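You operate a simulated robot arm through the tools that you are given. There is no shell and no other tool.

You run a simulated two-armed robot. Do the job below in one go: nothing can be reset, and whatever is moved stays where it is left.

## Task
Put the kiln cup on the white table top away on the kiln table top. Take the dipping bowl and put it on the green floor tile. Fetch the glaze brush and stand it on top of the soap tin. Take the disc sponge and put it on the curled tile. Put the pouring jug on the glaze bench top. Put the dusting brush on the fitting bench top away on the slab bench top. Fetch the crumb brush and set it on the cover sheet. Fetch the dip tumbler and set it on the cream floor tile. Take the wetting sponge and leave it on the ware bench top. Fetch the seam smoother and stand it on the test tile. Put the slip brush on the finishing bench top away on the slab bench top. Take the plaster whisk and put it on the slab bench top. Any order will do. Set down upright: glaze brush, pouring jug, seam smoother.
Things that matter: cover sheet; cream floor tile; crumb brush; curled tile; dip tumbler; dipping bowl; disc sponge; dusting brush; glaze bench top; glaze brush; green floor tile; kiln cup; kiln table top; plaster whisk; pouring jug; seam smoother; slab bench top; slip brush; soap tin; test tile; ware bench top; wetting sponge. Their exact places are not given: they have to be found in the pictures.

The check looks at the end state, three seconds after you hand in, the way a careful person would. Anything else that was tipped, shoved, dropped, spilled or broken makes it a failure. Lids that push on must go on centred and level and be pressed home; caps that screw on are set level and turned clockwise until they are tight. Flat cloth is picked up by pressing the open fingertips on it (5 to 10 N) and closing them slowly along it; thin cloth reads only 2 to 8 mm in the jaws.

## Robot
Two 7-joint arms with fingered hands on one trunk, on a base that moves. Base frame: it is fixed to the floor where the robot stands at the start and does not move with it; the origin is under the middle of the robot, x ahead of it, y to its left, z up. Readings come in mm, rad, newtons and seconds.
The left shoulder is at the start at [55, 182, 1198], the right one opposite. With the tool pointing down near the work surface each hand reaches from about 380 to 820 mm from the robot's upright axis, wherever it stands, measured 20 degrees to its own side. Places, roughly: cover sheet (22x15x1 cm) [100, 1700, 800]; cream floor tile (12x12x1 cm) [2400, -1200, 800]; crumb brush (5x14x15 cm) [200, 1600, 800]; curled tile (10x10x2 cm) [3800, 900, 800]; dip tumbler (10x9x8 cm) [900, 3300, 700]; dipping bowl (12x12x7 cm) [700, 5900, 800]; disc sponge (5x7x13 cm) [-400, 3100, 800]; dusting brush (4x5x15 cm) [-400, 2400, 800]; glaze bench top [-1400, 4300, 800]; glaze brush (4x5x15 cm) [-900, 4800, 800]; green floor tile (12x12x1 cm) [-1600, 4300, 800]; kiln cup (9x8x6 cm) [-1500, -2100, 800]; kiln table top [8100, 1300, 800]; plaster whisk (5x5x19 cm) [7300, 3100, 900]; pouring jug (16x10x13 cm) [-600, 2700, 900]; seam smoother (4x6x12 cm) [5200, 1700, 800]; slab bench top [4700, 1200, 800]; slip brush (5x5x15 cm) [6900, 3500, 800]; soap tin [-1000, 4750, 750]; test tile (8x8x2 cm) [7000, 3800, 800]; ware bench top [3500, 2900, 700]; wetting sponge (6x6x15 cm) [3700, 3200, 500]. Payload 3.8 kg a hand.
Tool frame (each hand has its own): the origin (TCP) lies between the finger pads and is the grasp point; the fingertips stand 30 mm ahead of it; z points along the fingers, y is the line along which they close. The gripper opens to 104 mm; its body begins 35 mm behind the TCP. The gripper is a hand of 4 fingers: y runs from the thumb to the fingers, the wrist lies at [-17, -104, -178] in the tool frame, and closing takes about 1.5 s.
Orientation is told as [roll, pitch, yaw] about the base's x, y, z axes, in that order, counted from this pose: with the fingers straight down and the wrist toward the robot, the tool's x, y and z point along [0, 1, 0], [1, 0, 0] and [0, 0, -1] of the base frame.

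## Interface
- The arms move only by the tool move_arm. It takes "left_steps", "right_steps" or both (then of equal length, played together; a hand with none holds still); each is a list of rows, each an object of numbers (a shift or turn left out is 0, a gripper value left out holds the last): "x", "y", "z": the shift along the tool's x, y, z in mm; "rx", "ry", "rz": the turn, a rotation vector about the tool's x, y, z in rad. In form: [{"x": .., "y": .., "z": .., "rx": .., "ry": .., "rz": ..}, ...]. A call has 1 to 20 rows; each row is the pose to reach, as a shift and turn from the pose commanded when the call began, along the tool's axes at that moment. "left_hand" and "right_hand" are, for a hand that has rows, the finger opening in mm, from 0 to 104, set as the call begins (left out, the last holds). Rows are played at 5 a second. More than 50 mm and 0.15 rad between two rows, or a gripper value outside its range, and nothing of the call is played. A pose out of reach is approached as far as the arm can. The call stops where the force on the tool passes 40 N (or 10 N more than at its start, if that is more) or the arm is blocked; 0.2 s more then pass. Each finger travels about 72 mm/s and halts on what it meets, pressing with about 30 N; the grip force reading is that of the motor and also rises with nothing between the fingers. The clock runs only during rows and for 0.2 s after the last one: add rows that repeat a pose to give the fingers time. It gives the time, the measured TCP pose, the force on the tool (base axes), the opening and the grip force at its end, in the units of the frame above (readings bear some noise), with the torque about the TCP (base axes, N m) and any sound that the robot's microphone picked up.
- Cameras (640 x 400 px; columns grow to the right, rows downward): "scene" is now at [137.9, -1.1, 1365.9]; the picture's right is [0.02, -1.00, 0.00], its down [-0.66, -0.01, -0.75] and it looks along [0.75, 0.01, -0.66] (base axes); focal length 288 px, centre (320, 200). "left" rides on the left gripper at [-66, -90, -126] in its tool frame; the picture's right is [-0.78, -0.30, 0.56], its down [0.57, -0.70, 0.42] and it looks along [0.27, 0.65, 0.71] (tool axes); focal length 275 px, centre (320, 200). "right" rides on the right gripper at [66, -90, -126] in its tool frame; the picture's right is [-0.78, 0.30, -0.56], its down [-0.57, -0.70, 0.42] and it looks along [-0.27, 0.65, 0.71] (tool axes); focal length 275 px, centre (320, 200).
- grab_frame(camera): a new picture of that camera. It takes no simulated time.
- slide_trunk(by): moves the trunk up (or, below 0, down) by that many mm; the arms and the scene camera ride with it, the base frame stays. It gives what a move gives, with no picture.
- steer(legs): drives the robot by 1 to 6 legs, each [ahead, left, turn to the left] in mm, mm and rad, along the robot's own axes; the way and the turn of a leg run together, so that a leg with both is an arc; at most 1500 mm and 3.142 rad a leg. The arms and the cameras ride along, it lands a little off, and it stops where it bumps. It gives what a move gives.
- set_fingers(index, middle, ring, thumb_bend, thumb_turn, hand): sets how far each is bent, from 0 (flat) to 1 (curled in); at 0.3 the hand is open as for a grip, at 0.7 the pads meet at the TCP. One left out holds its place. A second passes; each finger stops where it meets its share of the squeeze, and holds until it gets a number again. A gripper value or a shape takes the hand back. It gives what a move gives, with no picture; readings hold the bend of each and the force on the fingers (four entries, about 0 where the hand has none), thumb and palm. thumb_turn goes from beside the hand (0) to across from the fingers (1), as for a grip.
- set_grasp(shape, hand): the hand has 4 fingers and takes this shape, open, in about a second: jaw (thumb against the fingers, like two jaws); tri (thumb and two fingers); tip (a fingertip pinch); poke (one finger out to press); point (the index stretched); flat (the hand flat); cup (the hand cupped); fist (a fist). The gripper value then closes the fingers along that shape, each until it touches; the sizes above hold for jaw. It gives what a move gives, with no picture.
- turn_head(pan, tilt): turns the head with the scene camera to pan (to the left, within 1.501 rad either way) and tilt (down, from -0.506 to 1.204), counted from straight ahead of the robot (the tilt from the chest, where the trunk bows). It gives what a move gives.
- measure_at(camera, pixels): for up to 12 pixels [column, row] of the newest picture of that camera ("zoom" is the newest enlarged one), the place [x, y, z] in the base frame of the surface seen there, good to about 3 mm. It takes no simulated time.
- zoom(camera, box): a new picture of the part [left, top, right, bottom] of that camera's present view, enlarged. It takes no simulated time.
- hand_in(): hands the job in; it is judged then, once.

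Leave the grippers open and the arms clear of the work at the hand-in unless told otherwise.

The tools are called after "Emit:" by a JSON object that holds its "api" and its "payload". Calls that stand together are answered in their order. move_arm: Moves the arms, as the interface text tells. Its arguments: {"type":"object","properties":{"left_steps":{"type":"array","items":{"type":"object","properties":{"x":{"type":"number"},"y":{"type":"number"},"z":{"type":"number"},"rx":{"type":"number"},"ry":{"type":"number"},"rz":{"type":"number"}}}},"left_hand":{"type":"number"},"right_steps":{"type":"array","items":{"type":"object","properties":{"x":{"type":"number"},"y":{"type":"number"},"z":{"type":"number"},"rx":{"type":"number"},"ry":{"type":"number"},"rz":{"type":"number"}}}},"right_hand":{"type":"number"}},"required":[]} The other tools are called the same way: slide_trunk (by) moves the trunk up or down; set_grasp (shape, hand) gives the hand a shape; set_fingers (index, middle, ring, thumb_bend, thumb_turn, hand) moves the fingers one by one; steer (legs) drives the base; turn_head (pan, tilt) turns the head that bears the scene camera; grab_frame (camera) takes a picture; measure_at (camera, pixels) gives the place of the surface under pixels of a picture; zoom (camera, box) takes an enlarged picture of a part of a camera's view; hand_in () hands the job in.

At the start:

```text
t: 0.0
left_tcp_pos: [545.9, 243.4, 1102.6]
left_ee_rot: [-0.001, 0.0, 0.001]
left_wrist_force: [0.1, 0.1, 0.5]
left_ft_torque: [0.01, -0.01, 0.02]
left_finger_gap: 103.7
left_finger_force: 0.1
left_shape: jaw
left_bend: [0.3, 0.3, 0.3, 0.3, 0.97]
left_finger forces: [0.1, 0.0, 0.1, 0.0, 0.0, 0.0]
right_tcp_pos: [565.8, -257.3, 1136.7]
right_ee_rot: [-0.001, 0.0, -0.002]
right_wrist_force: [0.6, 0.0, -0.2]
right_ft_torque: [0.03, 0.01, -0.03]
right_finger_gap: 103.7
right_finger_force: 0.0
right_shape: jaw
right_bend: [0.3, 0.3, 0.3, 0.3, 0.97]
right_finger forces: [0.0, 0.0, 0.0, 0.0, 0.0, 0.0]
trunk travel left (down, up): [-350.0, 406.0]
robot x, y, heading: [-2.1, 0.9, -0.006]
head pan, tilt (commanded): [0.017, 0.721]
```

scene: 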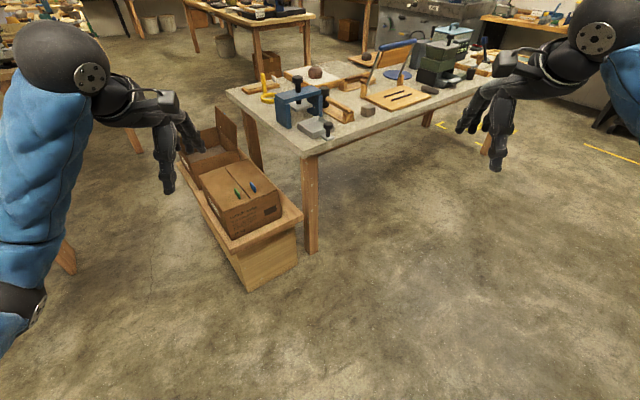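
right: 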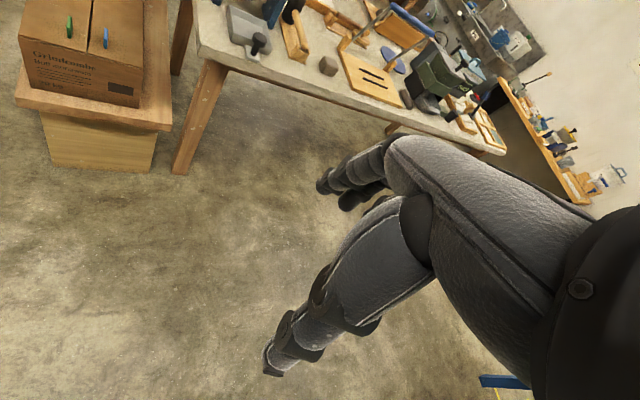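
left: 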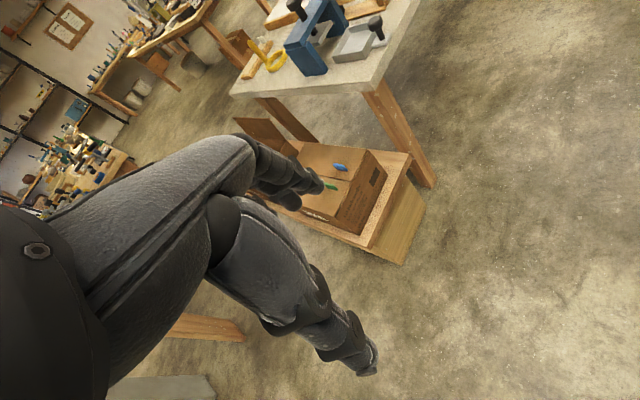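

I'll start by looking around with the head to learn the room's layout before driving anywhere.

Emit:
{"api": "turn_head", "payload": {"pan": 1.4, "tilt": 0.35}}

```text
t: 1.5
left_tcp_pos: [544.3, 242.7, 1101.8]
left_ee_rot: [0.001, 0.0, 0.002]
left_wrist_force: [-0.4, -0.1, 0.9]
left_ft_torque: [-0.02, 0.04, 0.01]
left_finger_gap: 103.7
left_finger_force: 0.0
left_shape: jaw
left_bend: [0.3, 0.3, 0.3, 0.3, 0.97]
left_finger forces: [0.0, 0.1, 0.0, 0.0, 0.0, 0.1]
right_tcp_pos: [564.3, -257.6, 1137.4]
right_ee_rot: [0.001, 0.0, 0.0]
right_wrist_force: [0.7, 0.4, -0.5]
right_ft_torque: [-0.01, 0.03, 0.02]
right_finger_gap: 103.8
right_finger_force: 0.0
right_shape: jaw
right_bend: [0.3, 0.3, 0.3, 0.3, 0.97]
right_finger forces: [0.1, 0.1, 0.0, 0.1, 0.1, 0.0]
trunk travel left (down, up): [-350.0, 406.0]
robot x, y, heading: [-1.4, 1.1, 0.003]
head pan, tilt (commanded): [1.4, 0.351]
```

Head is turned left; now a picture of that side.

Emit:
{"api": "grab_frame", "payload": {"camera": "scene"}}

```text
taken
```

scene: 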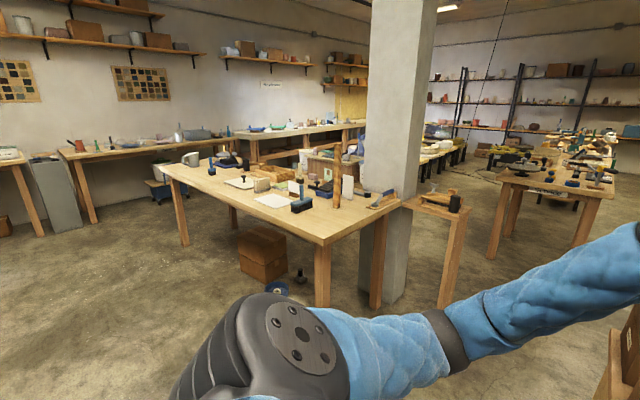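

A table stands about 1.7 m to my left (columns 160-400), a wall bench behind it, and a pillar. I'll measure key points to build a floor map.

Emit:
{"api": "measure_at", "payload": {"camera": "scene", "pixels": [[274, 201], [315, 240], [180, 180], [400, 205], [205, 160], [80, 150], [100, 145], [300, 130], [455, 205], [380, 250], [560, 180], [420, 155]]}}

Emit:
{"api": "zoom", "payload": {"camera": "scene", "box": [160, 110, 420, 270]}}

Emit:
{"api": "zoom", "payload": {"camera": "scene", "box": [400, 60, 640, 210]}}

Emit:
{"api": "zoom", "payload": {"camera": "scene", "box": [0, 100, 240, 250]}}

```text
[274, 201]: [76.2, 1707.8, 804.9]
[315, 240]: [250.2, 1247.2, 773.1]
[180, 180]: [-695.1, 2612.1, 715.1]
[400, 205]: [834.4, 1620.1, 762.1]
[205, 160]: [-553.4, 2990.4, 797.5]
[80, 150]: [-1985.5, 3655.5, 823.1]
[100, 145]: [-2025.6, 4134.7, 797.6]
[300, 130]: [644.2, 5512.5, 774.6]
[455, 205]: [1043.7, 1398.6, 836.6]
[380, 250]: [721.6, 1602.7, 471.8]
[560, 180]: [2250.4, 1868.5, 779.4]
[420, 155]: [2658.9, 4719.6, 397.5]
```

```text
2.46 times, centred on (290, 190) of scene
```

zoom: 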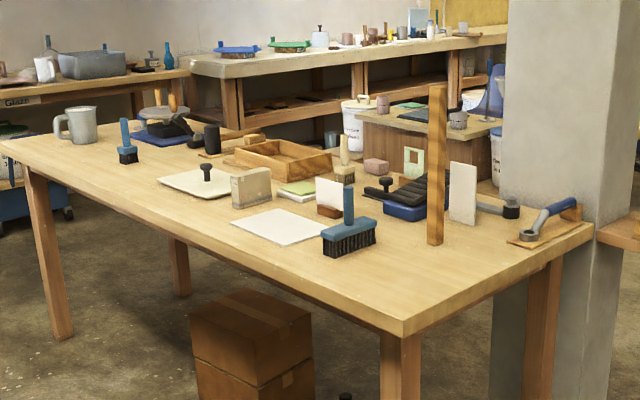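

```text
2.67 times, centred on (520, 135) of scene
```

zoom: 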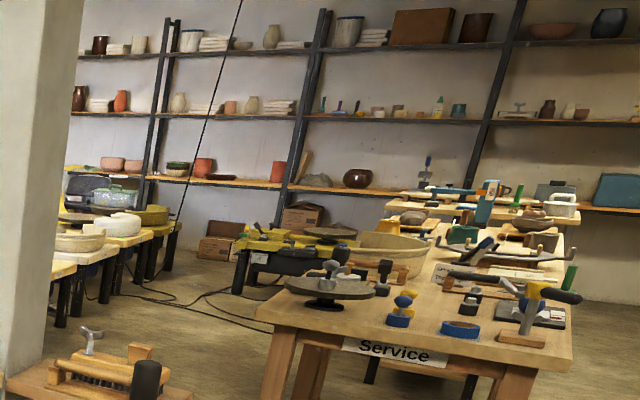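

```text
2.67 times, centred on (120, 175) of scene
```

zoom: 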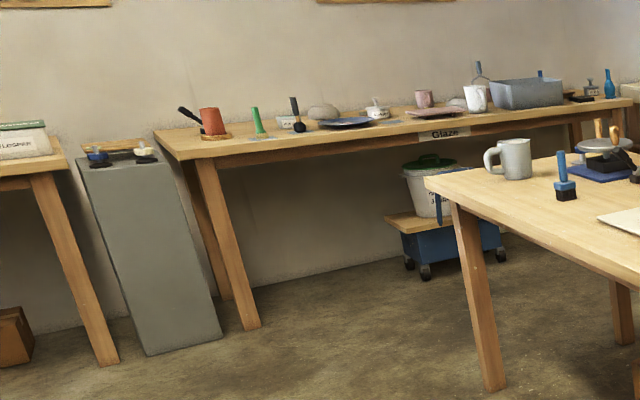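

The left table (fitting bench) holds the crumb brush, cover sheet, dusting brush and jug. I'll look in the other directions too.

Emit:
{"api": "turn_head", "payload": {"pan": 0.5, "tilt": 0.25}}

Emit:
{"api": "grab_frame", "payload": {"camera": "scene"}}

Emit:
{"api": "zoom", "payload": {"camera": "scene", "box": [120, 80, 380, 240]}}

Emit:
{"api": "zoom", "payload": {"camera": "scene", "box": [360, 80, 620, 240]}}

Emit:
{"api": "turn_head", "payload": {"pan": -0.5, "tilt": 0.35}}

Emit:
{"api": "grab_frame", "payload": {"camera": "scene"}}

Emit:
{"api": "turn_head", "payload": {"pan": -1.4, "tilt": 0.35}}

Emit:
{"api": "grab_frame", "payload": {"camera": "scene"}}

```text
t: 2.7
left_tcp_pos: [544.1, 244.0, 1102.3]
left_ee_rot: [0.0, -0.001, 0.001]
left_wrist_force: [0.3, 0.0, 0.6]
left_ft_torque: [-0.04, 0.01, -0.06]
left_finger_gap: 103.8
left_finger_force: 0.1
left_shape: jaw
left_bend: [0.3, 0.3, 0.3, 0.3, 0.97]
left_finger forces: [0.0, 0.1, 0.0, 0.0, 0.0, 0.1]
right_tcp_pos: [565.2, -256.2, 1136.6]
right_ee_rot: [0.001, 0.0, 0.0]
right_wrist_force: [-0.1, 0.6, 0.0]
right_ft_torque: [-0.03, 0.0, -0.01]
right_finger_gap: 103.8
right_finger_force: 0.0
right_shape: jaw
right_bend: [0.3, 0.3, 0.3, 0.3, 0.97]
right_finger forces: [0.1, 0.1, 0.0, 0.0, 0.0, 0.0]
trunk travel left (down, up): [-350.0, 406.0]
robot x, y, heading: [3.1, 2.2, -0.004]
head pan, tilt (commanded): [0.499, 0.25]
```

```text
taken
```

scene: 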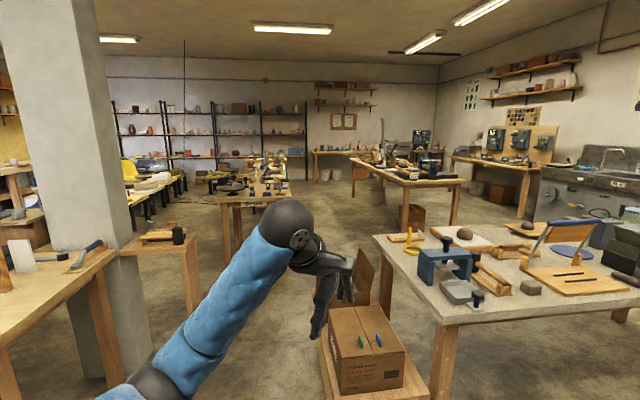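

```text
2.46 times, centred on (250, 160) of scene
```

zoom: 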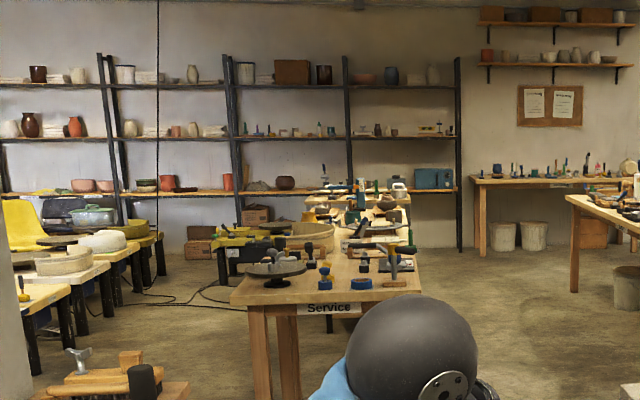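

```text
2.46 times, centred on (490, 160) of scene
```

zoom: 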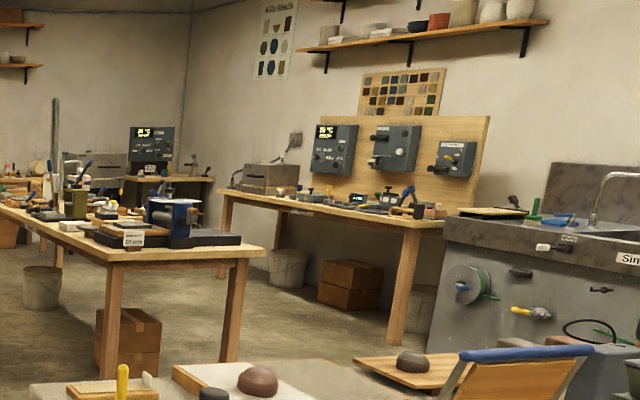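

```text
t: 4.0
left_tcp_pos: [543.1, 243.6, 1102.1]
left_ee_rot: [-0.001, -0.001, -0.001]
left_wrist_force: [0.3, 0.2, 0.0]
left_ft_torque: [0.02, -0.01, -0.03]
left_finger_gap: 104.0
left_finger_force: 0.1
left_shape: jaw
left_bend: [0.3, 0.3, 0.3, 0.3, 0.97]
left_finger forces: [0.0, 0.0, 0.0, 0.1, 0.0, 0.0]
right_tcp_pos: [565.0, -257.4, 1136.9]
right_ee_rot: [0.0, -0.001, 0.0]
right_wrist_force: [0.0, 0.7, 0.0]
right_ft_torque: [0.0, 0.01, -0.01]
right_finger_gap: 103.6
right_finger_force: 0.0
right_shape: jaw
right_bend: [0.3, 0.3, 0.3, 0.3, 0.97]
right_finger forces: [0.0, 0.0, 0.1, 0.1, 0.0, 0.0]
trunk travel left (down, up): [-350.0, 406.0]
robot x, y, heading: [-0.4, 2.9, 0.004]
head pan, tilt (commanded): [-0.499, 0.351]
```

```text
taken
```

scene: 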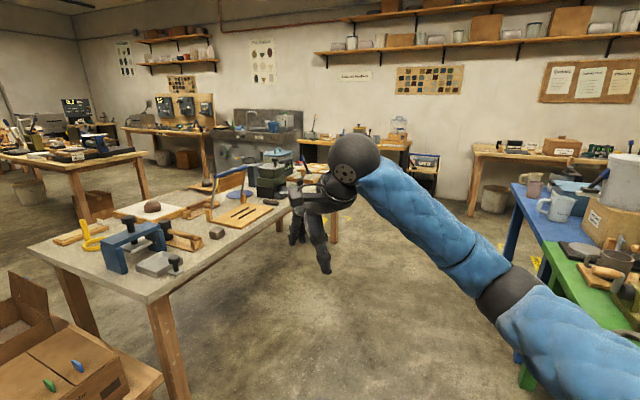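

```text
t: 5.2
left_tcp_pos: [545.3, 243.4, 1101.8]
left_ee_rot: [-0.001, 0.0, 0.0]
left_wrist_force: [1.0, -0.7, -0.8]
left_ft_torque: [-0.02, -0.04, 0.0]
left_finger_gap: 103.7
left_finger_force: 0.1
left_shape: jaw
left_bend: [0.3, 0.3, 0.3, 0.3, 0.97]
left_finger forces: [0.0, 0.0, 0.0, 0.0, 0.1, 0.0]
right_tcp_pos: [564.4, -258.3, 1137.7]
right_ee_rot: [-0.001, 0.002, 0.002]
right_wrist_force: [-0.8, -1.1, -0.9]
right_ft_torque: [-0.01, 0.0, -0.01]
right_finger_gap: 103.8
right_finger_force: 0.0
right_shape: jaw
right_bend: [0.3, 0.3, 0.3, 0.3, 0.97]
right_finger forces: [0.0, 0.0, 0.0, 0.1, 0.0, 0.0]
trunk travel left (down, up): [-350.0, 406.0]
robot x, y, heading: [2.0, 1.7, -0.005]
head pan, tilt (commanded): [-1.4, 0.351]
```

```text
taken
```

scene: 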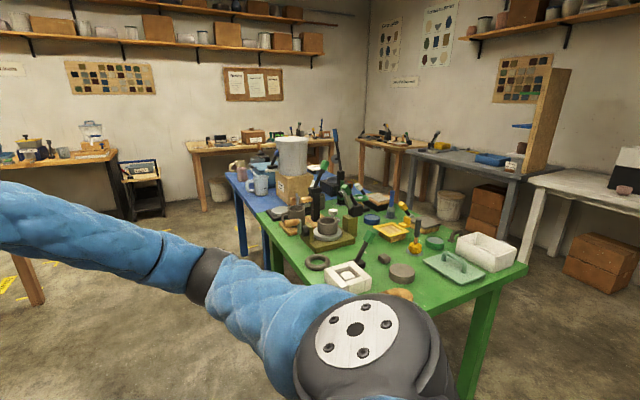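

The white table (right edge, ~(600,190)) probably carries the kiln cup. Let me measure points here for the map.

Emit:
{"api": "measure_at", "payload": {"camera": "scene", "pixels": [[540, 180], [636, 200], [620, 178], [526, 268], [240, 175], [265, 215], [420, 160], [250, 145], [330, 135], [600, 340], [495, 250], [520, 173]]}}

Emit:
{"api": "zoom", "payload": {"camera": "scene", "box": [180, 100, 540, 320]}}

```text
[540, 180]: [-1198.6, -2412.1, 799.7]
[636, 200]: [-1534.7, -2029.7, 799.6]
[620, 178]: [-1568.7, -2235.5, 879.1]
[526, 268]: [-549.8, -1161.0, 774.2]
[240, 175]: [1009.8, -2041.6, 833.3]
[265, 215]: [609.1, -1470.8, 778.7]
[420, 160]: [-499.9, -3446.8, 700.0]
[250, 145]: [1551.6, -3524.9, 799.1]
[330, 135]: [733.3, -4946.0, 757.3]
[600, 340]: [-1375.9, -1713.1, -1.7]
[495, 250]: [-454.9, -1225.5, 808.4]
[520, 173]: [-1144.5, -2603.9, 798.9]
```

```text
1.78 times, centred on (360, 210) of scene
```

zoom: 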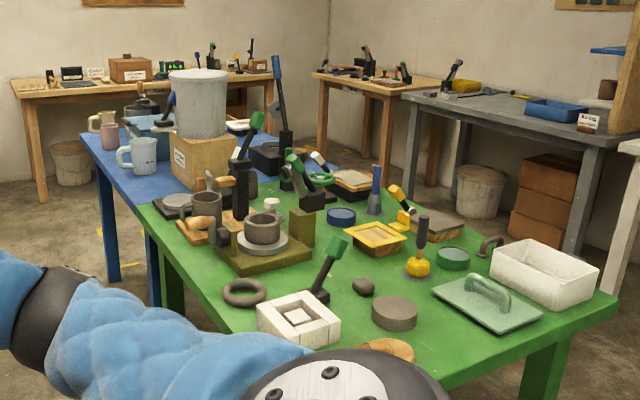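

Building a plan: the nearest job is the crumb brush and cover sheet on the fitting bench. Its near edge runs from about (250,1247) to (-695,2612), so I'll stand facing it with heading ≈0.57 rad, stop a bit short, and look.

Emit:
{"api": "steer", "payload": {"legs": [[0, 0, 0.57], [0, 1240, 0], [280, 0, 0]]}}

Emit:
{"api": "turn_head", "payload": {"pan": 0.0, "tilt": 0.6}}

Emit:
{"api": "grab_frame", "payload": {"camera": "scene"}}

```text
t: 14.5
left_tcp_pos: [-106.5, 1681.9, 1100.4]
left_ee_rot: [0.0, 0.002, 0.583]
left_wrist_force: [0.9, -0.2, -0.2]
left_ft_torque: [0.04, 0.01, -0.03]
left_finger_gap: 103.7
left_finger_force: 0.2
left_shape: jaw
left_bend: [0.3, 0.3, 0.3, 0.3, 0.97]
left_finger forces: [0.1, 0.1, 0.0, 0.1, 0.0, 0.0]
right_tcp_pos: [186.0, 1274.3, 1137.5]
right_ee_rot: [0.0, 0.0, 0.582]
right_wrist_force: [0.4, 1.2, 0.4]
right_ft_torque: [0.02, 0.02, -0.03]
right_finger_gap: 103.7
right_finger_force: 0.1
right_shape: jaw
right_bend: [0.3, 0.3, 0.3, 0.3, 0.97]
right_finger forces: [0.0, 0.1, 0.0, 0.1, 0.1, 0.0]
trunk travel left (down, up): [-350.0, 406.0]
robot x, y, heading: [-427.8, 1174.0, 0.58]
head pan, tilt (commanded): [-1.4, 0.351]
```

```text
t: 16.0
left_tcp_pos: [-109.2, 1680.2, 1102.3]
left_ee_rot: [-0.002, 0.0, 0.583]
left_wrist_force: [0.1, -0.8, -0.4]
left_ft_torque: [0.0, -0.02, -0.01]
left_finger_gap: 103.6
left_finger_force: 0.1
left_shape: jaw
left_bend: [0.3, 0.3, 0.3, 0.3, 0.97]
left_finger forces: [0.1, 0.0, 0.0, 0.0, 0.0, 0.0]
right_tcp_pos: [184.2, 1274.0, 1138.2]
right_ee_rot: [-0.001, 0.0, 0.583]
right_wrist_force: [-0.5, 0.5, 0.3]
right_ft_torque: [-0.01, 0.03, 0.0]
right_finger_gap: 103.4
right_finger_force: 0.0
right_shape: jaw
right_bend: [0.3, 0.3, 0.3, 0.3, 0.97]
right_finger forces: [0.0, 0.0, 0.0, 0.0, 0.0, 0.0]
trunk travel left (down, up): [-350.0, 406.0]
robot x, y, heading: [-429.4, 1176.4, 0.578]
head pan, tilt (commanded): [0.0, 0.6]
```

```text
taken
```

scene: 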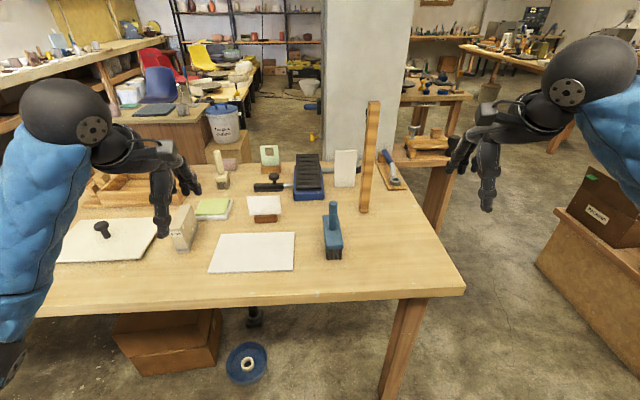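

I see the crumb brush at ~(333,230) and the white cover sheet at ~(252,252). Zooming and measuring.

Emit:
{"api": "zoom", "payload": {"camera": "scene", "box": [180, 170, 380, 295]}}

Emit:
{"api": "measure_at", "payload": {"camera": "scene", "pixels": [[223, 233], [295, 232], [294, 273], [209, 272], [333, 206], [333, 225], [325, 254], [343, 254], [323, 238], [341, 238], [330, 270], [333, 216]]}}

```text
3.20 times, centred on (280, 232) of scene
```

zoom: 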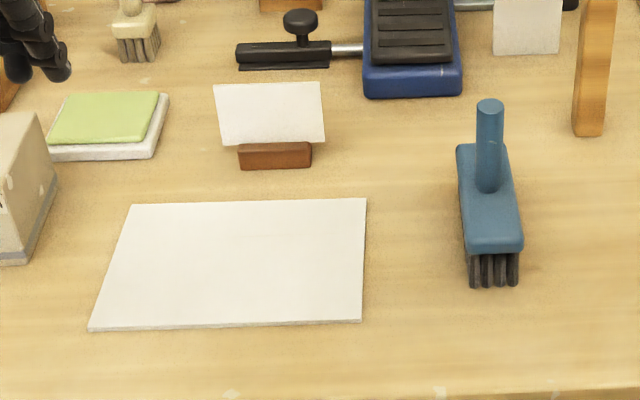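

```text
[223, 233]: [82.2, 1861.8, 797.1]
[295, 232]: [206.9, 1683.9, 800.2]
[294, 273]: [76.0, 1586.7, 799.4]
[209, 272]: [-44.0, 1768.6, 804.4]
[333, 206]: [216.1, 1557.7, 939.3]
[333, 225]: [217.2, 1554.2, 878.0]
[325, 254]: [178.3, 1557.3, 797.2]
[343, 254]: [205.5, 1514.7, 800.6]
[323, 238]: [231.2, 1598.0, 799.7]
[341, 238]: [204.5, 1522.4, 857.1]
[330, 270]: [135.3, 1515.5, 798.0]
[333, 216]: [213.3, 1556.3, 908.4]
```

Crumb brush handle is at about (222,1559), top z≈945; sheet centre about (80,1725), z≈800. I'll step 120 mm closer and a bit right so both are in the left hand's range.

Emit:
{"api": "steer", "payload": {"legs": [[120, -60, 0]]}}

Emit:
{"api": "grab_frame", "payload": {"camera": "scene"}}

Emit:
{"api": "zoom", "payload": {"camera": "scene", "box": [200, 180, 400, 305]}}

```text
t: 17.3
left_tcp_pos: [26.7, 1695.1, 1100.5]
left_ee_rot: [0.001, 0.001, 0.582]
left_wrist_force: [0.4, -1.0, 0.6]
left_ft_torque: [0.0, 0.02, 0.0]
left_finger_gap: 103.8
left_finger_force: 0.1
left_shape: jaw
left_bend: [0.3, 0.3, 0.3, 0.3, 0.97]
left_finger forces: [0.1, 0.0, 0.0, 0.0, 0.0, 0.0]
right_tcp_pos: [320.0, 1288.7, 1135.7]
right_ee_rot: [-0.001, 0.002, 0.583]
right_wrist_force: [0.5, 0.1, -0.3]
right_ft_torque: [0.02, 0.02, 0.01]
right_finger_gap: 103.5
right_finger_force: 0.0
right_shape: jaw
right_bend: [0.3, 0.3, 0.3, 0.3, 0.97]
right_finger forces: [0.0, 0.0, 0.1, 0.1, 0.1, 0.0]
trunk travel left (down, up): [-350.0, 406.0]
robot x, y, heading: [-296.8, 1195.0, 0.582]
head pan, tilt (commanded): [0.0, 0.6]
```

```text
taken
```

scene: 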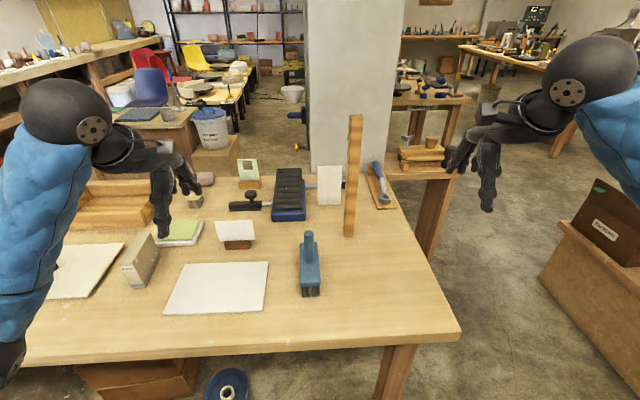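

```text
3.20 times, centred on (300, 242) of scene
```

zoom: 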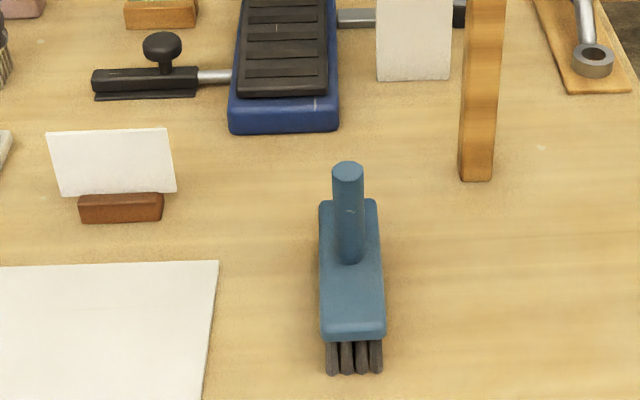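

Measuring handle and head corners on the zoom, and the sheet corners on the scene.

Emit:
{"api": "measure_at", "payload": {"camera": "zoom", "pixels": [[348, 168], [348, 178], [350, 250], [326, 210], [374, 208], [326, 328], [380, 328], [352, 310], [480, 170], [490, 20]]}}

Emit:
{"api": "measure_at", "payload": {"camera": "scene", "pixels": [[184, 264], [267, 263], [261, 311], [166, 311], [220, 287], [353, 118], [290, 300]]}}

```text
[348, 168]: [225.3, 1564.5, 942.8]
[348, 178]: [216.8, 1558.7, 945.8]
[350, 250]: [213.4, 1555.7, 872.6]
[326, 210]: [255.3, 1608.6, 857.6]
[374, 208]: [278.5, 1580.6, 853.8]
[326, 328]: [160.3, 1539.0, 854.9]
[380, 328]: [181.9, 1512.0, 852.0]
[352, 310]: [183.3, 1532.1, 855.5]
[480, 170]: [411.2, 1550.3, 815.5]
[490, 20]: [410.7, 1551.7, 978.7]
```

```text
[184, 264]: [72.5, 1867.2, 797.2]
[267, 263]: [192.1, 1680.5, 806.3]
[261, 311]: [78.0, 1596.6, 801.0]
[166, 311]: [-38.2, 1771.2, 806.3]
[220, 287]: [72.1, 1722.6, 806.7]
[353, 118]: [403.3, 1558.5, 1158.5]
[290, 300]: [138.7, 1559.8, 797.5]
```

Handle centre ≈(220,1561), top 945. I'll move the left hand over it at height, fingers open, then look.

Emit:
{"api": "move_arm", "payload": {"left_steps": [{"x": -45, "y": 18}, {"x": -90, "y": 36}, {"x": -135, "y": 54}, {"x": -180, "y": 72}, {"x": -218, "y": 87.5}, {"x": -218, "y": 87.5, "z": 45}, {"x": -218, "y": 87.5, "z": 90}], "left_hand": 104}}

Emit:
{"api": "grab_frame", "payload": {"camera": "scene"}}

Emit:
{"api": "grab_frame", "payload": {"camera": "left"}}

```text
t: 18.9
left_tcp_pos: [219.6, 1561.2, 1012.4]
left_ee_rot: [-0.001, 0.0, 0.583]
left_wrist_force: [0.3, 0.8, 0.5]
left_ft_torque: [0.03, -0.02, -0.01]
left_finger_gap: 103.8
left_finger_force: 0.1
left_shape: jaw
left_bend: [0.3, 0.3, 0.3, 0.3, 0.97]
left_finger forces: [0.0, 0.0, 0.0, 0.0, 0.1, 0.0]
right_tcp_pos: [316.9, 1288.7, 1136.9]
right_ee_rot: [0.001, 0.0, 0.584]
right_wrist_force: [0.5, 0.8, -0.5]
right_ft_torque: [0.0, 0.01, -0.05]
right_finger_gap: 103.8
right_finger_force: 0.0
right_shape: jaw
right_bend: [0.3, 0.3, 0.3, 0.3, 0.97]
right_finger forces: [0.1, 0.0, 0.0, 0.0, 0.0, 0.0]
trunk travel left (down, up): [-350.0, 406.0]
robot x, y, heading: [-297.5, 1191.9, 0.581]
head pan, tilt (commanded): [0.0, 0.6]
```

```text
taken
```

scene: 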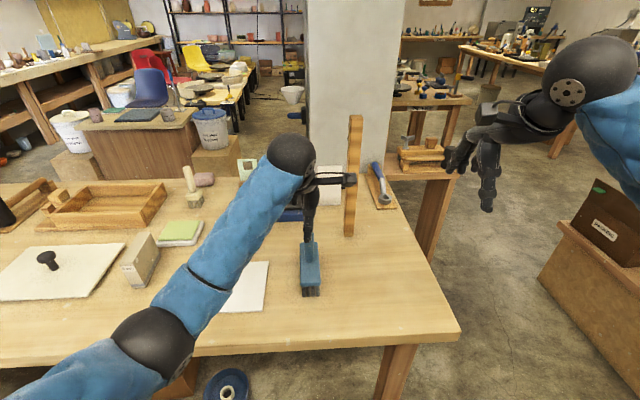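

```text
taken
```

left: 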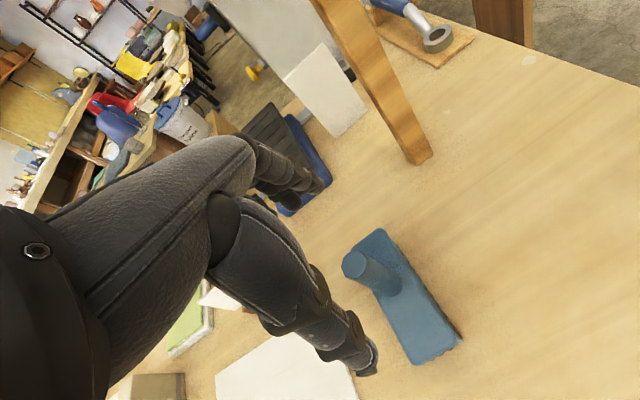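

The handle sits right below the grasp point in the wrist view (predicted (358,272), seen (357,265)). Descending 98 mm, then closing.

Emit:
{"api": "move_arm", "payload": {"left_steps": [{"z": 35}, {"z": 70}, {"z": 98}]}}

Emit:
{"api": "move_arm", "payload": {"left_steps": [{}, {}, {}, {}, {}, {}, {}, {}, {}], "left_hand": 0}}

Emit:
{"api": "grab_frame", "payload": {"camera": "left"}}

```text
t: 19.7
left_tcp_pos: [216.8, 1562.3, 914.0]
left_ee_rot: [0.0, 0.002, 0.583]
left_wrist_force: [0.6, 0.1, -0.6]
left_ft_torque: [0.03, 0.0, 0.01]
left_finger_gap: 103.7
left_finger_force: 0.1
left_shape: jaw
left_bend: [0.3, 0.3, 0.3, 0.3, 0.97]
left_finger forces: [0.0, 0.1, 0.1, 0.0, 0.0, 0.1]
right_tcp_pos: [317.2, 1289.6, 1137.1]
right_ee_rot: [-0.002, 0.0, 0.583]
right_wrist_force: [-0.8, 0.6, -0.3]
right_ft_torque: [-0.02, 0.06, 0.02]
right_finger_gap: 103.5
right_finger_force: 0.0
right_shape: jaw
right_bend: [0.3, 0.3, 0.3, 0.3, 0.97]
right_finger forces: [0.0, 0.0, 0.0, 0.0, 0.0, 0.0]
trunk travel left (down, up): [-350.0, 406.0]
robot x, y, heading: [-297.6, 1193.3, 0.582]
head pan, tilt (commanded): [0.0, 0.6]
```

```text
t: 21.7
left_tcp_pos: [217.8, 1562.3, 913.6]
left_ee_rot: [0.0, 0.001, 0.582]
left_wrist_force: [0.1, -1.4, 0.9]
left_ft_torque: [0.06, -0.03, 0.0]
left_finger_gap: 17.8
left_finger_force: 30.1
left_shape: jaw
left_bend: [0.74, 0.61, 0.63, 0.75, 1.0]
left_finger forces: [14.1, 10.0, 0.0, 0.1, 24.4, 0.0]
right_tcp_pos: [317.1, 1288.6, 1137.3]
right_ee_rot: [0.0, -0.002, 0.582]
right_wrist_force: [0.4, -0.2, 0.2]
right_ft_torque: [0.02, -0.01, -0.01]
right_finger_gap: 103.3
right_finger_force: 0.0
right_shape: jaw
right_bend: [0.3, 0.3, 0.3, 0.3, 0.97]
right_finger forces: [0.0, 0.1, 0.0, 0.1, 0.0, 0.0]
trunk travel left (down, up): [-350.0, 406.0]
robot x, y, heading: [-295.3, 1193.9, 0.583]
head pan, tilt (commanded): [0.0, 0.6]
```

```text
taken
```

left: 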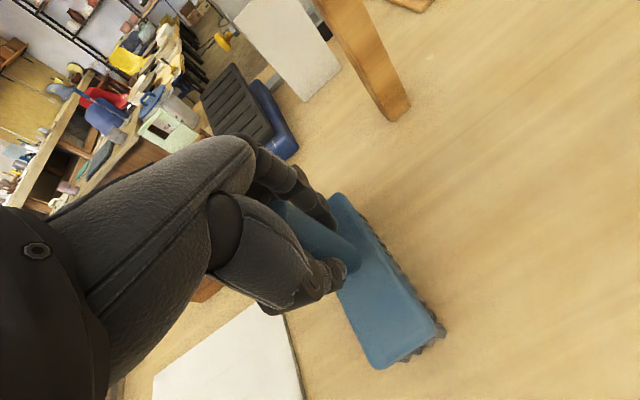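

Handle is gripped (gap 17.8 mm, 30 N). Lifting 50 mm, carrying to the sheet centre (76,1729), and lowering to just above.

Emit:
{"api": "move_arm", "payload": {"left_steps": [{"z": -25}, {"z": -50}, {"x": 44, "y": -5, "z": -50}, {"x": 88, "y": -11, "z": -50}, {"x": 132, "y": -16, "z": -50}, {"x": 176, "y": -21, "z": -50}, {"x": 217, "y": -27, "z": -50}, {"x": 217, "y": -27, "z": -50}, {"x": 217, "y": -27, "z": -25}, {"x": 217, "y": -27, "z": -8}]}}

Emit:
{"api": "grab_frame", "payload": {"camera": "scene"}}

Emit:
{"api": "grab_frame", "payload": {"camera": "left"}}

```text
t: 23.9
left_tcp_pos: [74.8, 1729.0, 920.9]
left_ee_rot: [0.0, 0.0, 0.582]
left_wrist_force: [-0.4, -0.5, -0.9]
left_ft_torque: [0.05, 0.03, 0.01]
left_finger_gap: 17.7
left_finger_force: 29.7
left_shape: jaw
left_bend: [0.74, 0.61, 0.63, 0.75, 1.0]
left_finger forces: [15.3, 10.8, 0.1, 0.1, 25.0, 0.0]
right_tcp_pos: [318.0, 1288.2, 1136.8]
right_ee_rot: [-0.001, 0.0, 0.582]
right_wrist_force: [0.4, 0.5, -0.1]
right_ft_torque: [-0.02, 0.0, 0.0]
right_finger_gap: 103.4
right_finger_force: 0.0
right_shape: jaw
right_bend: [0.3, 0.3, 0.3, 0.3, 0.97]
right_finger forces: [0.0, 0.0, 0.0, 0.1, 0.0, 0.0]
trunk travel left (down, up): [-350.0, 406.0]
robot x, y, heading: [-296.7, 1192.5, 0.582]
head pan, tilt (commanded): [0.0, 0.6]
```

```text
taken
```

scene: 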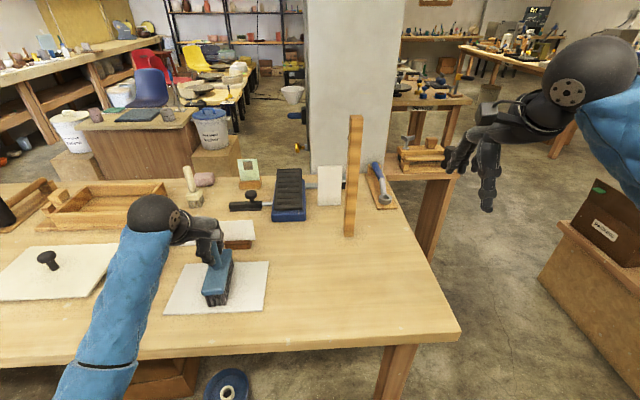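

```text
taken
```

left: 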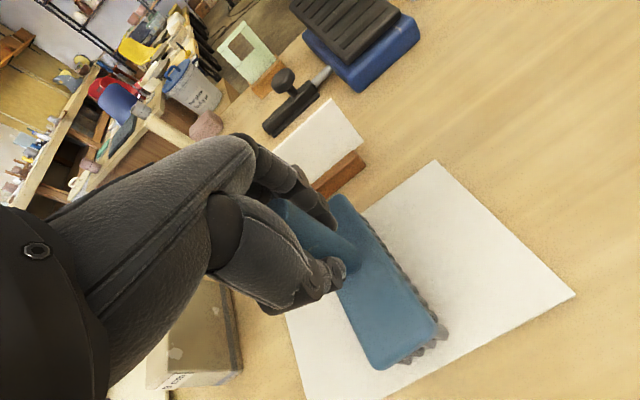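

Brush hovers over the sheet. Lowering slowly until contact force shows.

Emit:
{"api": "move_arm", "payload": {"left_steps": [{"z": 1.5}, {"z": 3}, {"z": 4}, {"z": 4}]}}

```text
t: 24.9
left_tcp_pos: [75.3, 1728.9, 919.8]
left_ee_rot: [0.001, -0.004, 0.583]
left_wrist_force: [0.0, -0.4, 8.4]
left_ft_torque: [0.09, -0.17, 0.0]
left_finger_gap: 17.9
left_finger_force: 29.9
left_shape: jaw
left_bend: [0.74, 0.61, 0.63, 0.75, 1.0]
left_finger forces: [15.4, 12.7, 0.1, 0.0, 26.5, 0.1]
right_tcp_pos: [317.6, 1288.9, 1138.0]
right_ee_rot: [0.0, -0.001, 0.582]
right_wrist_force: [0.0, 1.2, 0.0]
right_ft_torque: [0.0, -0.02, 0.0]
right_finger_gap: 103.5
right_finger_force: 0.1
right_shape: jaw
right_bend: [0.3, 0.3, 0.3, 0.3, 0.97]
right_finger forces: [0.0, 0.1, 0.0, 0.0, 0.0, 0.0]
trunk travel left (down, up): [-350.0, 406.0]
robot x, y, heading: [-298.0, 1194.7, 0.576]
head pan, tilt (commanded): [0.0, 0.6]
```

Contact at 8 N upward – it's standing on the sheet. Opening the fingers, then rising straight up.

Emit:
{"api": "move_arm", "payload": {"left_steps": [{}, {}, {}, {}, {}, {}, {}, {}], "left_hand": 104}}

Emit:
{"api": "move_arm", "payload": {"left_steps": [{"z": -30}, {"z": -70}, {"z": -110}, {"z": -150}, {"z": -190}]}}

Emit:
{"api": "grab_frame", "payload": {"camera": "left"}}

Emit:
{"api": "grab_frame", "payload": {"camera": "scene"}}

```text
t: 26.7
left_tcp_pos: [75.7, 1728.4, 918.0]
left_ee_rot: [0.001, -0.001, 0.582]
left_wrist_force: [-1.1, -0.8, 0.4]
left_ft_torque: [-0.02, 0.02, 0.0]
left_finger_gap: 103.6
left_finger_force: 0.0
left_shape: jaw
left_bend: [0.3, 0.3, 0.3, 0.3, 0.97]
left_finger forces: [0.0, 0.0, 0.0, 0.0, 0.1, 0.1]
right_tcp_pos: [317.4, 1288.6, 1136.7]
right_ee_rot: [0.001, -0.001, 0.583]
right_wrist_force: [0.0, 0.2, 0.0]
right_ft_torque: [0.0, 0.02, -0.01]
right_finger_gap: 103.5
right_finger_force: 0.1
right_shape: jaw
right_bend: [0.3, 0.3, 0.3, 0.3, 0.97]
right_finger forces: [0.0, 0.1, 0.0, 0.0, 0.1, 0.0]
trunk travel left (down, up): [-350.0, 406.0]
robot x, y, heading: [-296.9, 1195.5, 0.582]
head pan, tilt (commanded): [0.0, 0.6]
```

```text
t: 27.9
left_tcp_pos: [76.5, 1727.6, 1108.8]
left_ee_rot: [0.0, 0.001, 0.582]
left_wrist_force: [-0.2, -0.1, -0.9]
left_ft_torque: [0.0, -0.02, 0.04]
left_finger_gap: 103.6
left_finger_force: 0.0
left_shape: jaw
left_bend: [0.3, 0.3, 0.3, 0.3, 0.97]
left_finger forces: [0.1, 0.0, 0.0, 0.1, 0.0, 0.1]
right_tcp_pos: [317.3, 1289.3, 1136.9]
right_ee_rot: [0.0, 0.0, 0.584]
right_wrist_force: [-0.4, -0.3, -0.3]
right_ft_torque: [-0.03, -0.03, 0.02]
right_finger_gap: 103.6
right_finger_force: 0.1
right_shape: jaw
right_bend: [0.3, 0.3, 0.3, 0.3, 0.97]
right_finger forces: [0.0, 0.0, 0.0, 0.0, 0.0, 0.0]
trunk travel left (down, up): [-350.0, 406.0]
robot x, y, heading: [-295.8, 1193.8, 0.582]
head pan, tilt (commanded): [0.0, 0.6]
```

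```text
taken
```

left: 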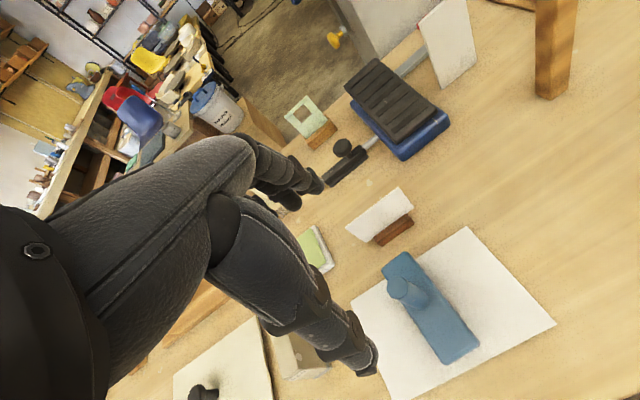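

```text
taken
```

scene: 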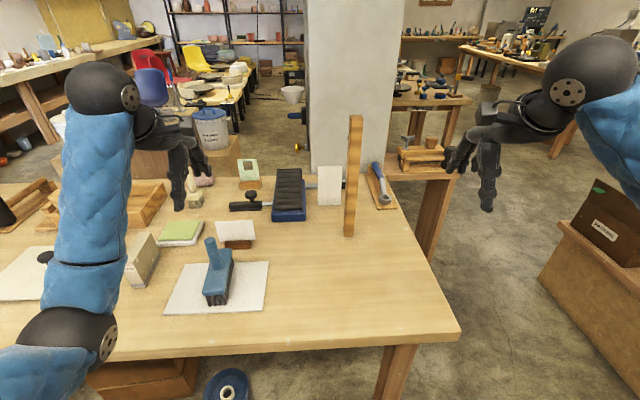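

Crumb brush stands upright on the cover sheet. Next: the jug / dusting brush at the far end of this bench. Checking floor obstacles to my left before driving sideways.

Emit:
{"api": "measure_at", "payload": {"camera": "scene", "pixels": [[225, 385], [248, 385], [150, 365], [145, 385], [245, 355], [458, 335]]}}

Emit:
{"api": "turn_head", "payload": {"pan": 1.2, "tilt": 0.6}}

Emit:
{"api": "grab_frame", "payload": {"camera": "scene"}}

```text
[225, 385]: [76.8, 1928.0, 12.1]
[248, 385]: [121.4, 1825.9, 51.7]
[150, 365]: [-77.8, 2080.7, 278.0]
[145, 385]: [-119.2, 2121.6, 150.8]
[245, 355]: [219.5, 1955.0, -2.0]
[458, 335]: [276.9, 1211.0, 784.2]
```

```text
t: 29.3
left_tcp_pos: [76.8, 1727.8, 1107.3]
left_ee_rot: [-0.001, 0.001, 0.581]
left_wrist_force: [-0.4, 0.3, -0.5]
left_ft_torque: [0.0, -0.01, 0.02]
left_finger_gap: 103.9
left_finger_force: 0.0
left_shape: jaw
left_bend: [0.3, 0.3, 0.3, 0.3, 0.97]
left_finger forces: [0.1, 0.1, 0.0, 0.0, 0.1, 0.0]
right_tcp_pos: [317.2, 1288.2, 1136.4]
right_ee_rot: [-0.001, -0.001, 0.583]
right_wrist_force: [0.4, -0.4, -0.8]
right_ft_torque: [-0.01, 0.02, -0.02]
right_finger_gap: 103.7
right_finger_force: 0.0
right_shape: jaw
right_bend: [0.3, 0.3, 0.3, 0.3, 0.97]
right_finger forces: [0.1, 0.0, 0.1, 0.0, 0.0, 0.0]
trunk travel left (down, up): [-350.0, 406.0]
robot x, y, heading: [-299.1, 1193.5, 0.588]
head pan, tilt (commanded): [1.201, 0.6]
```

```text
taken
```

scene: 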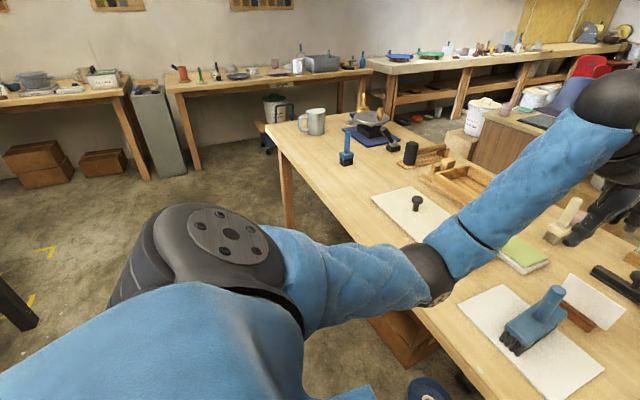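

Floor to the left is clear. Measuring the jug (~(311,122)), dusting brush (~(345,150)), the disc-like thing (~(365,118)) and the glaze bench.

Emit:
{"api": "zoom", "payload": {"camera": "scene", "box": [260, 30, 480, 168]}}

Emit:
{"api": "measure_at", "payload": {"camera": "scene", "pixels": [[311, 122], [346, 142], [380, 112], [270, 130], [345, 105], [366, 117], [172, 90], [235, 80], [200, 85], [320, 68], [347, 72], [378, 66]]}}

```text
2.90 times, centred on (370, 99) of scene
```

zoom: 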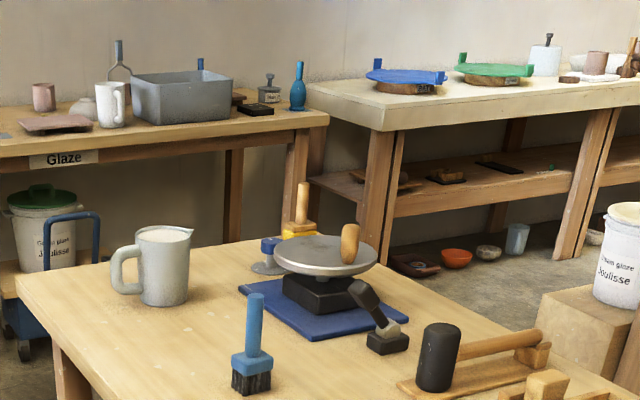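

```text
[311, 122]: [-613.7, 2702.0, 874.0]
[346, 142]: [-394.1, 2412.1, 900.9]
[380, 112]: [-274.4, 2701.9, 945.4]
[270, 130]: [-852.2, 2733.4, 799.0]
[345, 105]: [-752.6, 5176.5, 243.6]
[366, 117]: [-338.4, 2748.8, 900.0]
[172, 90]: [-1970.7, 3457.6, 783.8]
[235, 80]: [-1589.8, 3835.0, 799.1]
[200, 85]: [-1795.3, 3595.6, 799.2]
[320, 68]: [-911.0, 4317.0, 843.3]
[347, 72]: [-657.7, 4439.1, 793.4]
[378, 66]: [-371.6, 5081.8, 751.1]
```

Driving left along the bench so the jug falls before the left hand.

Emit:
{"api": "steer", "payload": {"legs": [[0, 1250, 0]]}}

Emit:
{"api": "turn_head", "payload": {"pan": 0.15, "tilt": 0.6}}

Emit:
{"api": "grab_frame", "payload": {"camera": "scene"}}

```text
t: 35.7
left_tcp_pos: [-633.7, 2775.9, 1107.6]
left_ee_rot: [0.0, -0.001, 0.602]
left_wrist_force: [0.5, -0.1, 0.0]
left_ft_torque: [-0.01, 0.02, 0.04]
left_finger_gap: 103.6
left_finger_force: 0.1
left_shape: jaw
left_bend: [0.3, 0.3, 0.3, 0.3, 0.97]
left_finger forces: [0.0, 0.1, 0.0, 0.0, 0.0, 0.1]
right_tcp_pos: [-383.3, 2343.2, 1136.1]
right_ee_rot: [0.002, 0.0, 0.601]
right_wrist_force: [0.3, 0.7, 0.6]
right_ft_torque: [0.02, 0.0, 0.03]
right_finger_gap: 103.8
right_finger_force: 0.1
right_shape: jaw
right_bend: [0.3, 0.3, 0.3, 0.3, 0.97]
right_finger forces: [0.1, 0.0, 0.0, 0.0, 0.0, 0.0]
trunk travel left (down, up): [-350.0, 406.0]
robot x, y, heading: [-996.4, 2234.7, 0.601]
head pan, tilt (commanded): [1.201, 0.6]
```

```text
t: 37.0
left_tcp_pos: [-634.4, 2776.4, 1107.6]
left_ee_rot: [0.0, 0.001, 0.602]
left_wrist_force: [0.7, 0.6, -0.3]
left_ft_torque: [0.02, -0.02, -0.02]
left_finger_gap: 103.8
left_finger_force: 0.1
left_shape: jaw
left_bend: [0.3, 0.3, 0.3, 0.3, 0.97]
left_finger forces: [0.0, 0.0, 0.0, 0.1, 0.0, 0.0]
right_tcp_pos: [-385.3, 2341.8, 1136.0]
right_ee_rot: [0.0, -0.002, 0.602]
right_wrist_force: [0.8, 0.5, -0.5]
right_ft_torque: [0.01, 0.0, -0.04]
right_finger_gap: 103.8
right_finger_force: 0.1
right_shape: jaw
right_bend: [0.3, 0.3, 0.3, 0.3, 0.97]
right_finger forces: [0.1, 0.0, 0.0, 0.0, 0.0, 0.0]
trunk travel left (down, up): [-350.0, 406.0]
robot x, y, heading: [-998.5, 2235.8, 0.602]
head pan, tilt (commanded): [0.15, 0.6]
```

```text
taken
```

scene: 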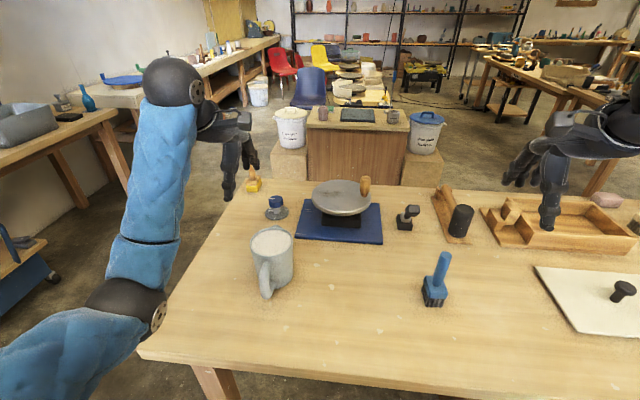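

Jug at ~(271,258) with its handle toward me and something pale inside. Zooming on the jug and items behind it.

Emit:
{"api": "zoom", "payload": {"camera": "scene", "box": [220, 170, 380, 310]}}

Emit:
{"api": "zoom", "payload": {"camera": "scene", "box": [370, 180, 480, 320]}}

```text
2.86 times, centred on (300, 240) of scene
```

zoom: 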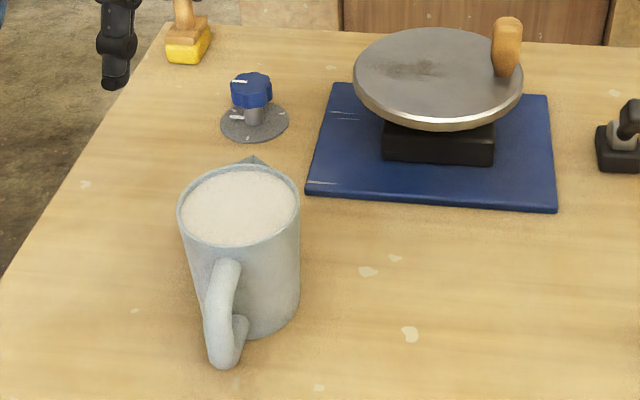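

```text
2.86 times, centred on (425, 250) of scene
```

zoom: 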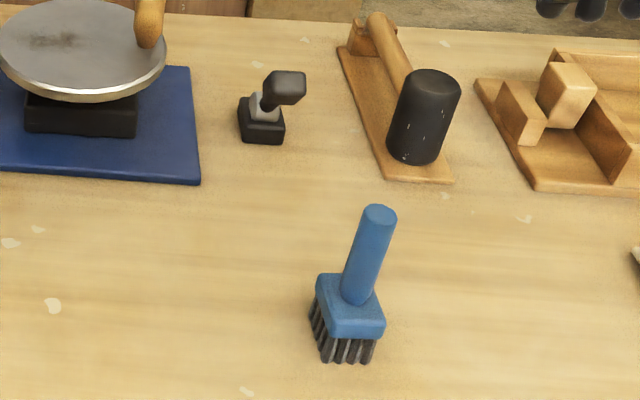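

Measuring the jug's rim, handle, and the yellow sponge-like item at (253,182).

Emit:
{"api": "zoom", "payload": {"camera": "scene", "box": [220, 170, 380, 310]}}

Emit:
{"api": "measure_at", "payload": {"camera": "zoom", "pixels": [[183, 205], [297, 205], [240, 172], [240, 240], [255, 162], [226, 272], [216, 300], [222, 355], [240, 205], [270, 330], [188, 50], [184, 10]]}}

Emit:
{"api": "grab_frame", "payload": {"camera": "left"}}

```text
2.86 times, centred on (300, 240) of scene
```

zoom: 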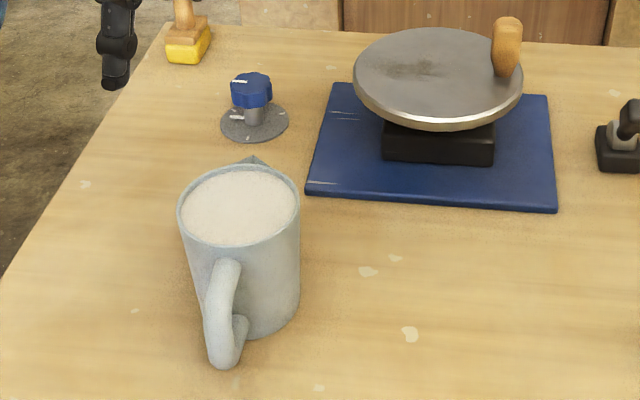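

```text
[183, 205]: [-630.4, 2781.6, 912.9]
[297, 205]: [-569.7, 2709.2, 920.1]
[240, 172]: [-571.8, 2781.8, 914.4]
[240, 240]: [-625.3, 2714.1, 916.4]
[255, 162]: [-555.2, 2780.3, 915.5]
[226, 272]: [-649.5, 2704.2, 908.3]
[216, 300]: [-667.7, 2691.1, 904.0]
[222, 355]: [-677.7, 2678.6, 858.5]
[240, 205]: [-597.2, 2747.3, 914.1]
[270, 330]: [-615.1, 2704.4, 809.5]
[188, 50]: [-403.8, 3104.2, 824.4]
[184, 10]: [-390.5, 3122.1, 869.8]
```

```text
taken
```

left: 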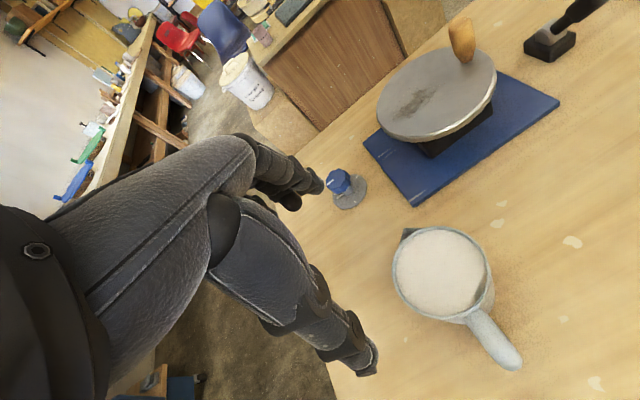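

The jug body is about 94 mm across with rim at z≈917, full of something pale, handle toward me. I'll grip it across the body perpendicular to the handle. Cross-checking its centre with the left wrist camera.

Emit:
{"api": "measure_at", "payload": {"camera": "left", "pixels": [[440, 270], [396, 268], [484, 272], [440, 229], [440, 313], [500, 345], [480, 322], [408, 234]]}}

Emit:
{"api": "zoom", "payload": {"camera": "left", "box": [360, 210, 560, 390]}}

```text
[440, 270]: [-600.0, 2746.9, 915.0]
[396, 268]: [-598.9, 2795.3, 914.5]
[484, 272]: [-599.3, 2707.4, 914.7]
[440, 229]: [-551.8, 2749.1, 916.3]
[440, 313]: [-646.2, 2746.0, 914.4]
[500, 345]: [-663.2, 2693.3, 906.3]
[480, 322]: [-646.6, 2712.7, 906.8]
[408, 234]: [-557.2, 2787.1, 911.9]
```

```text
2.22 times, centred on (460, 300) of left
```

zoom: 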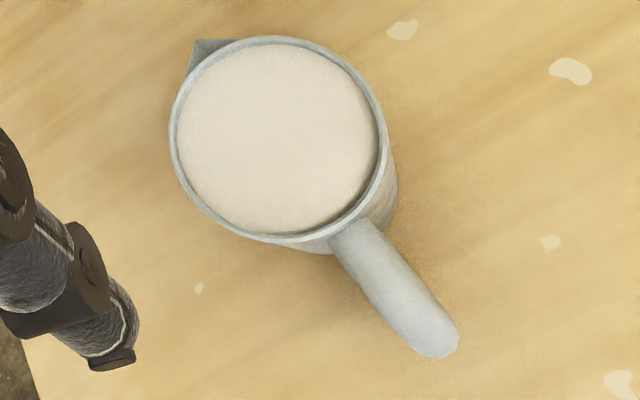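

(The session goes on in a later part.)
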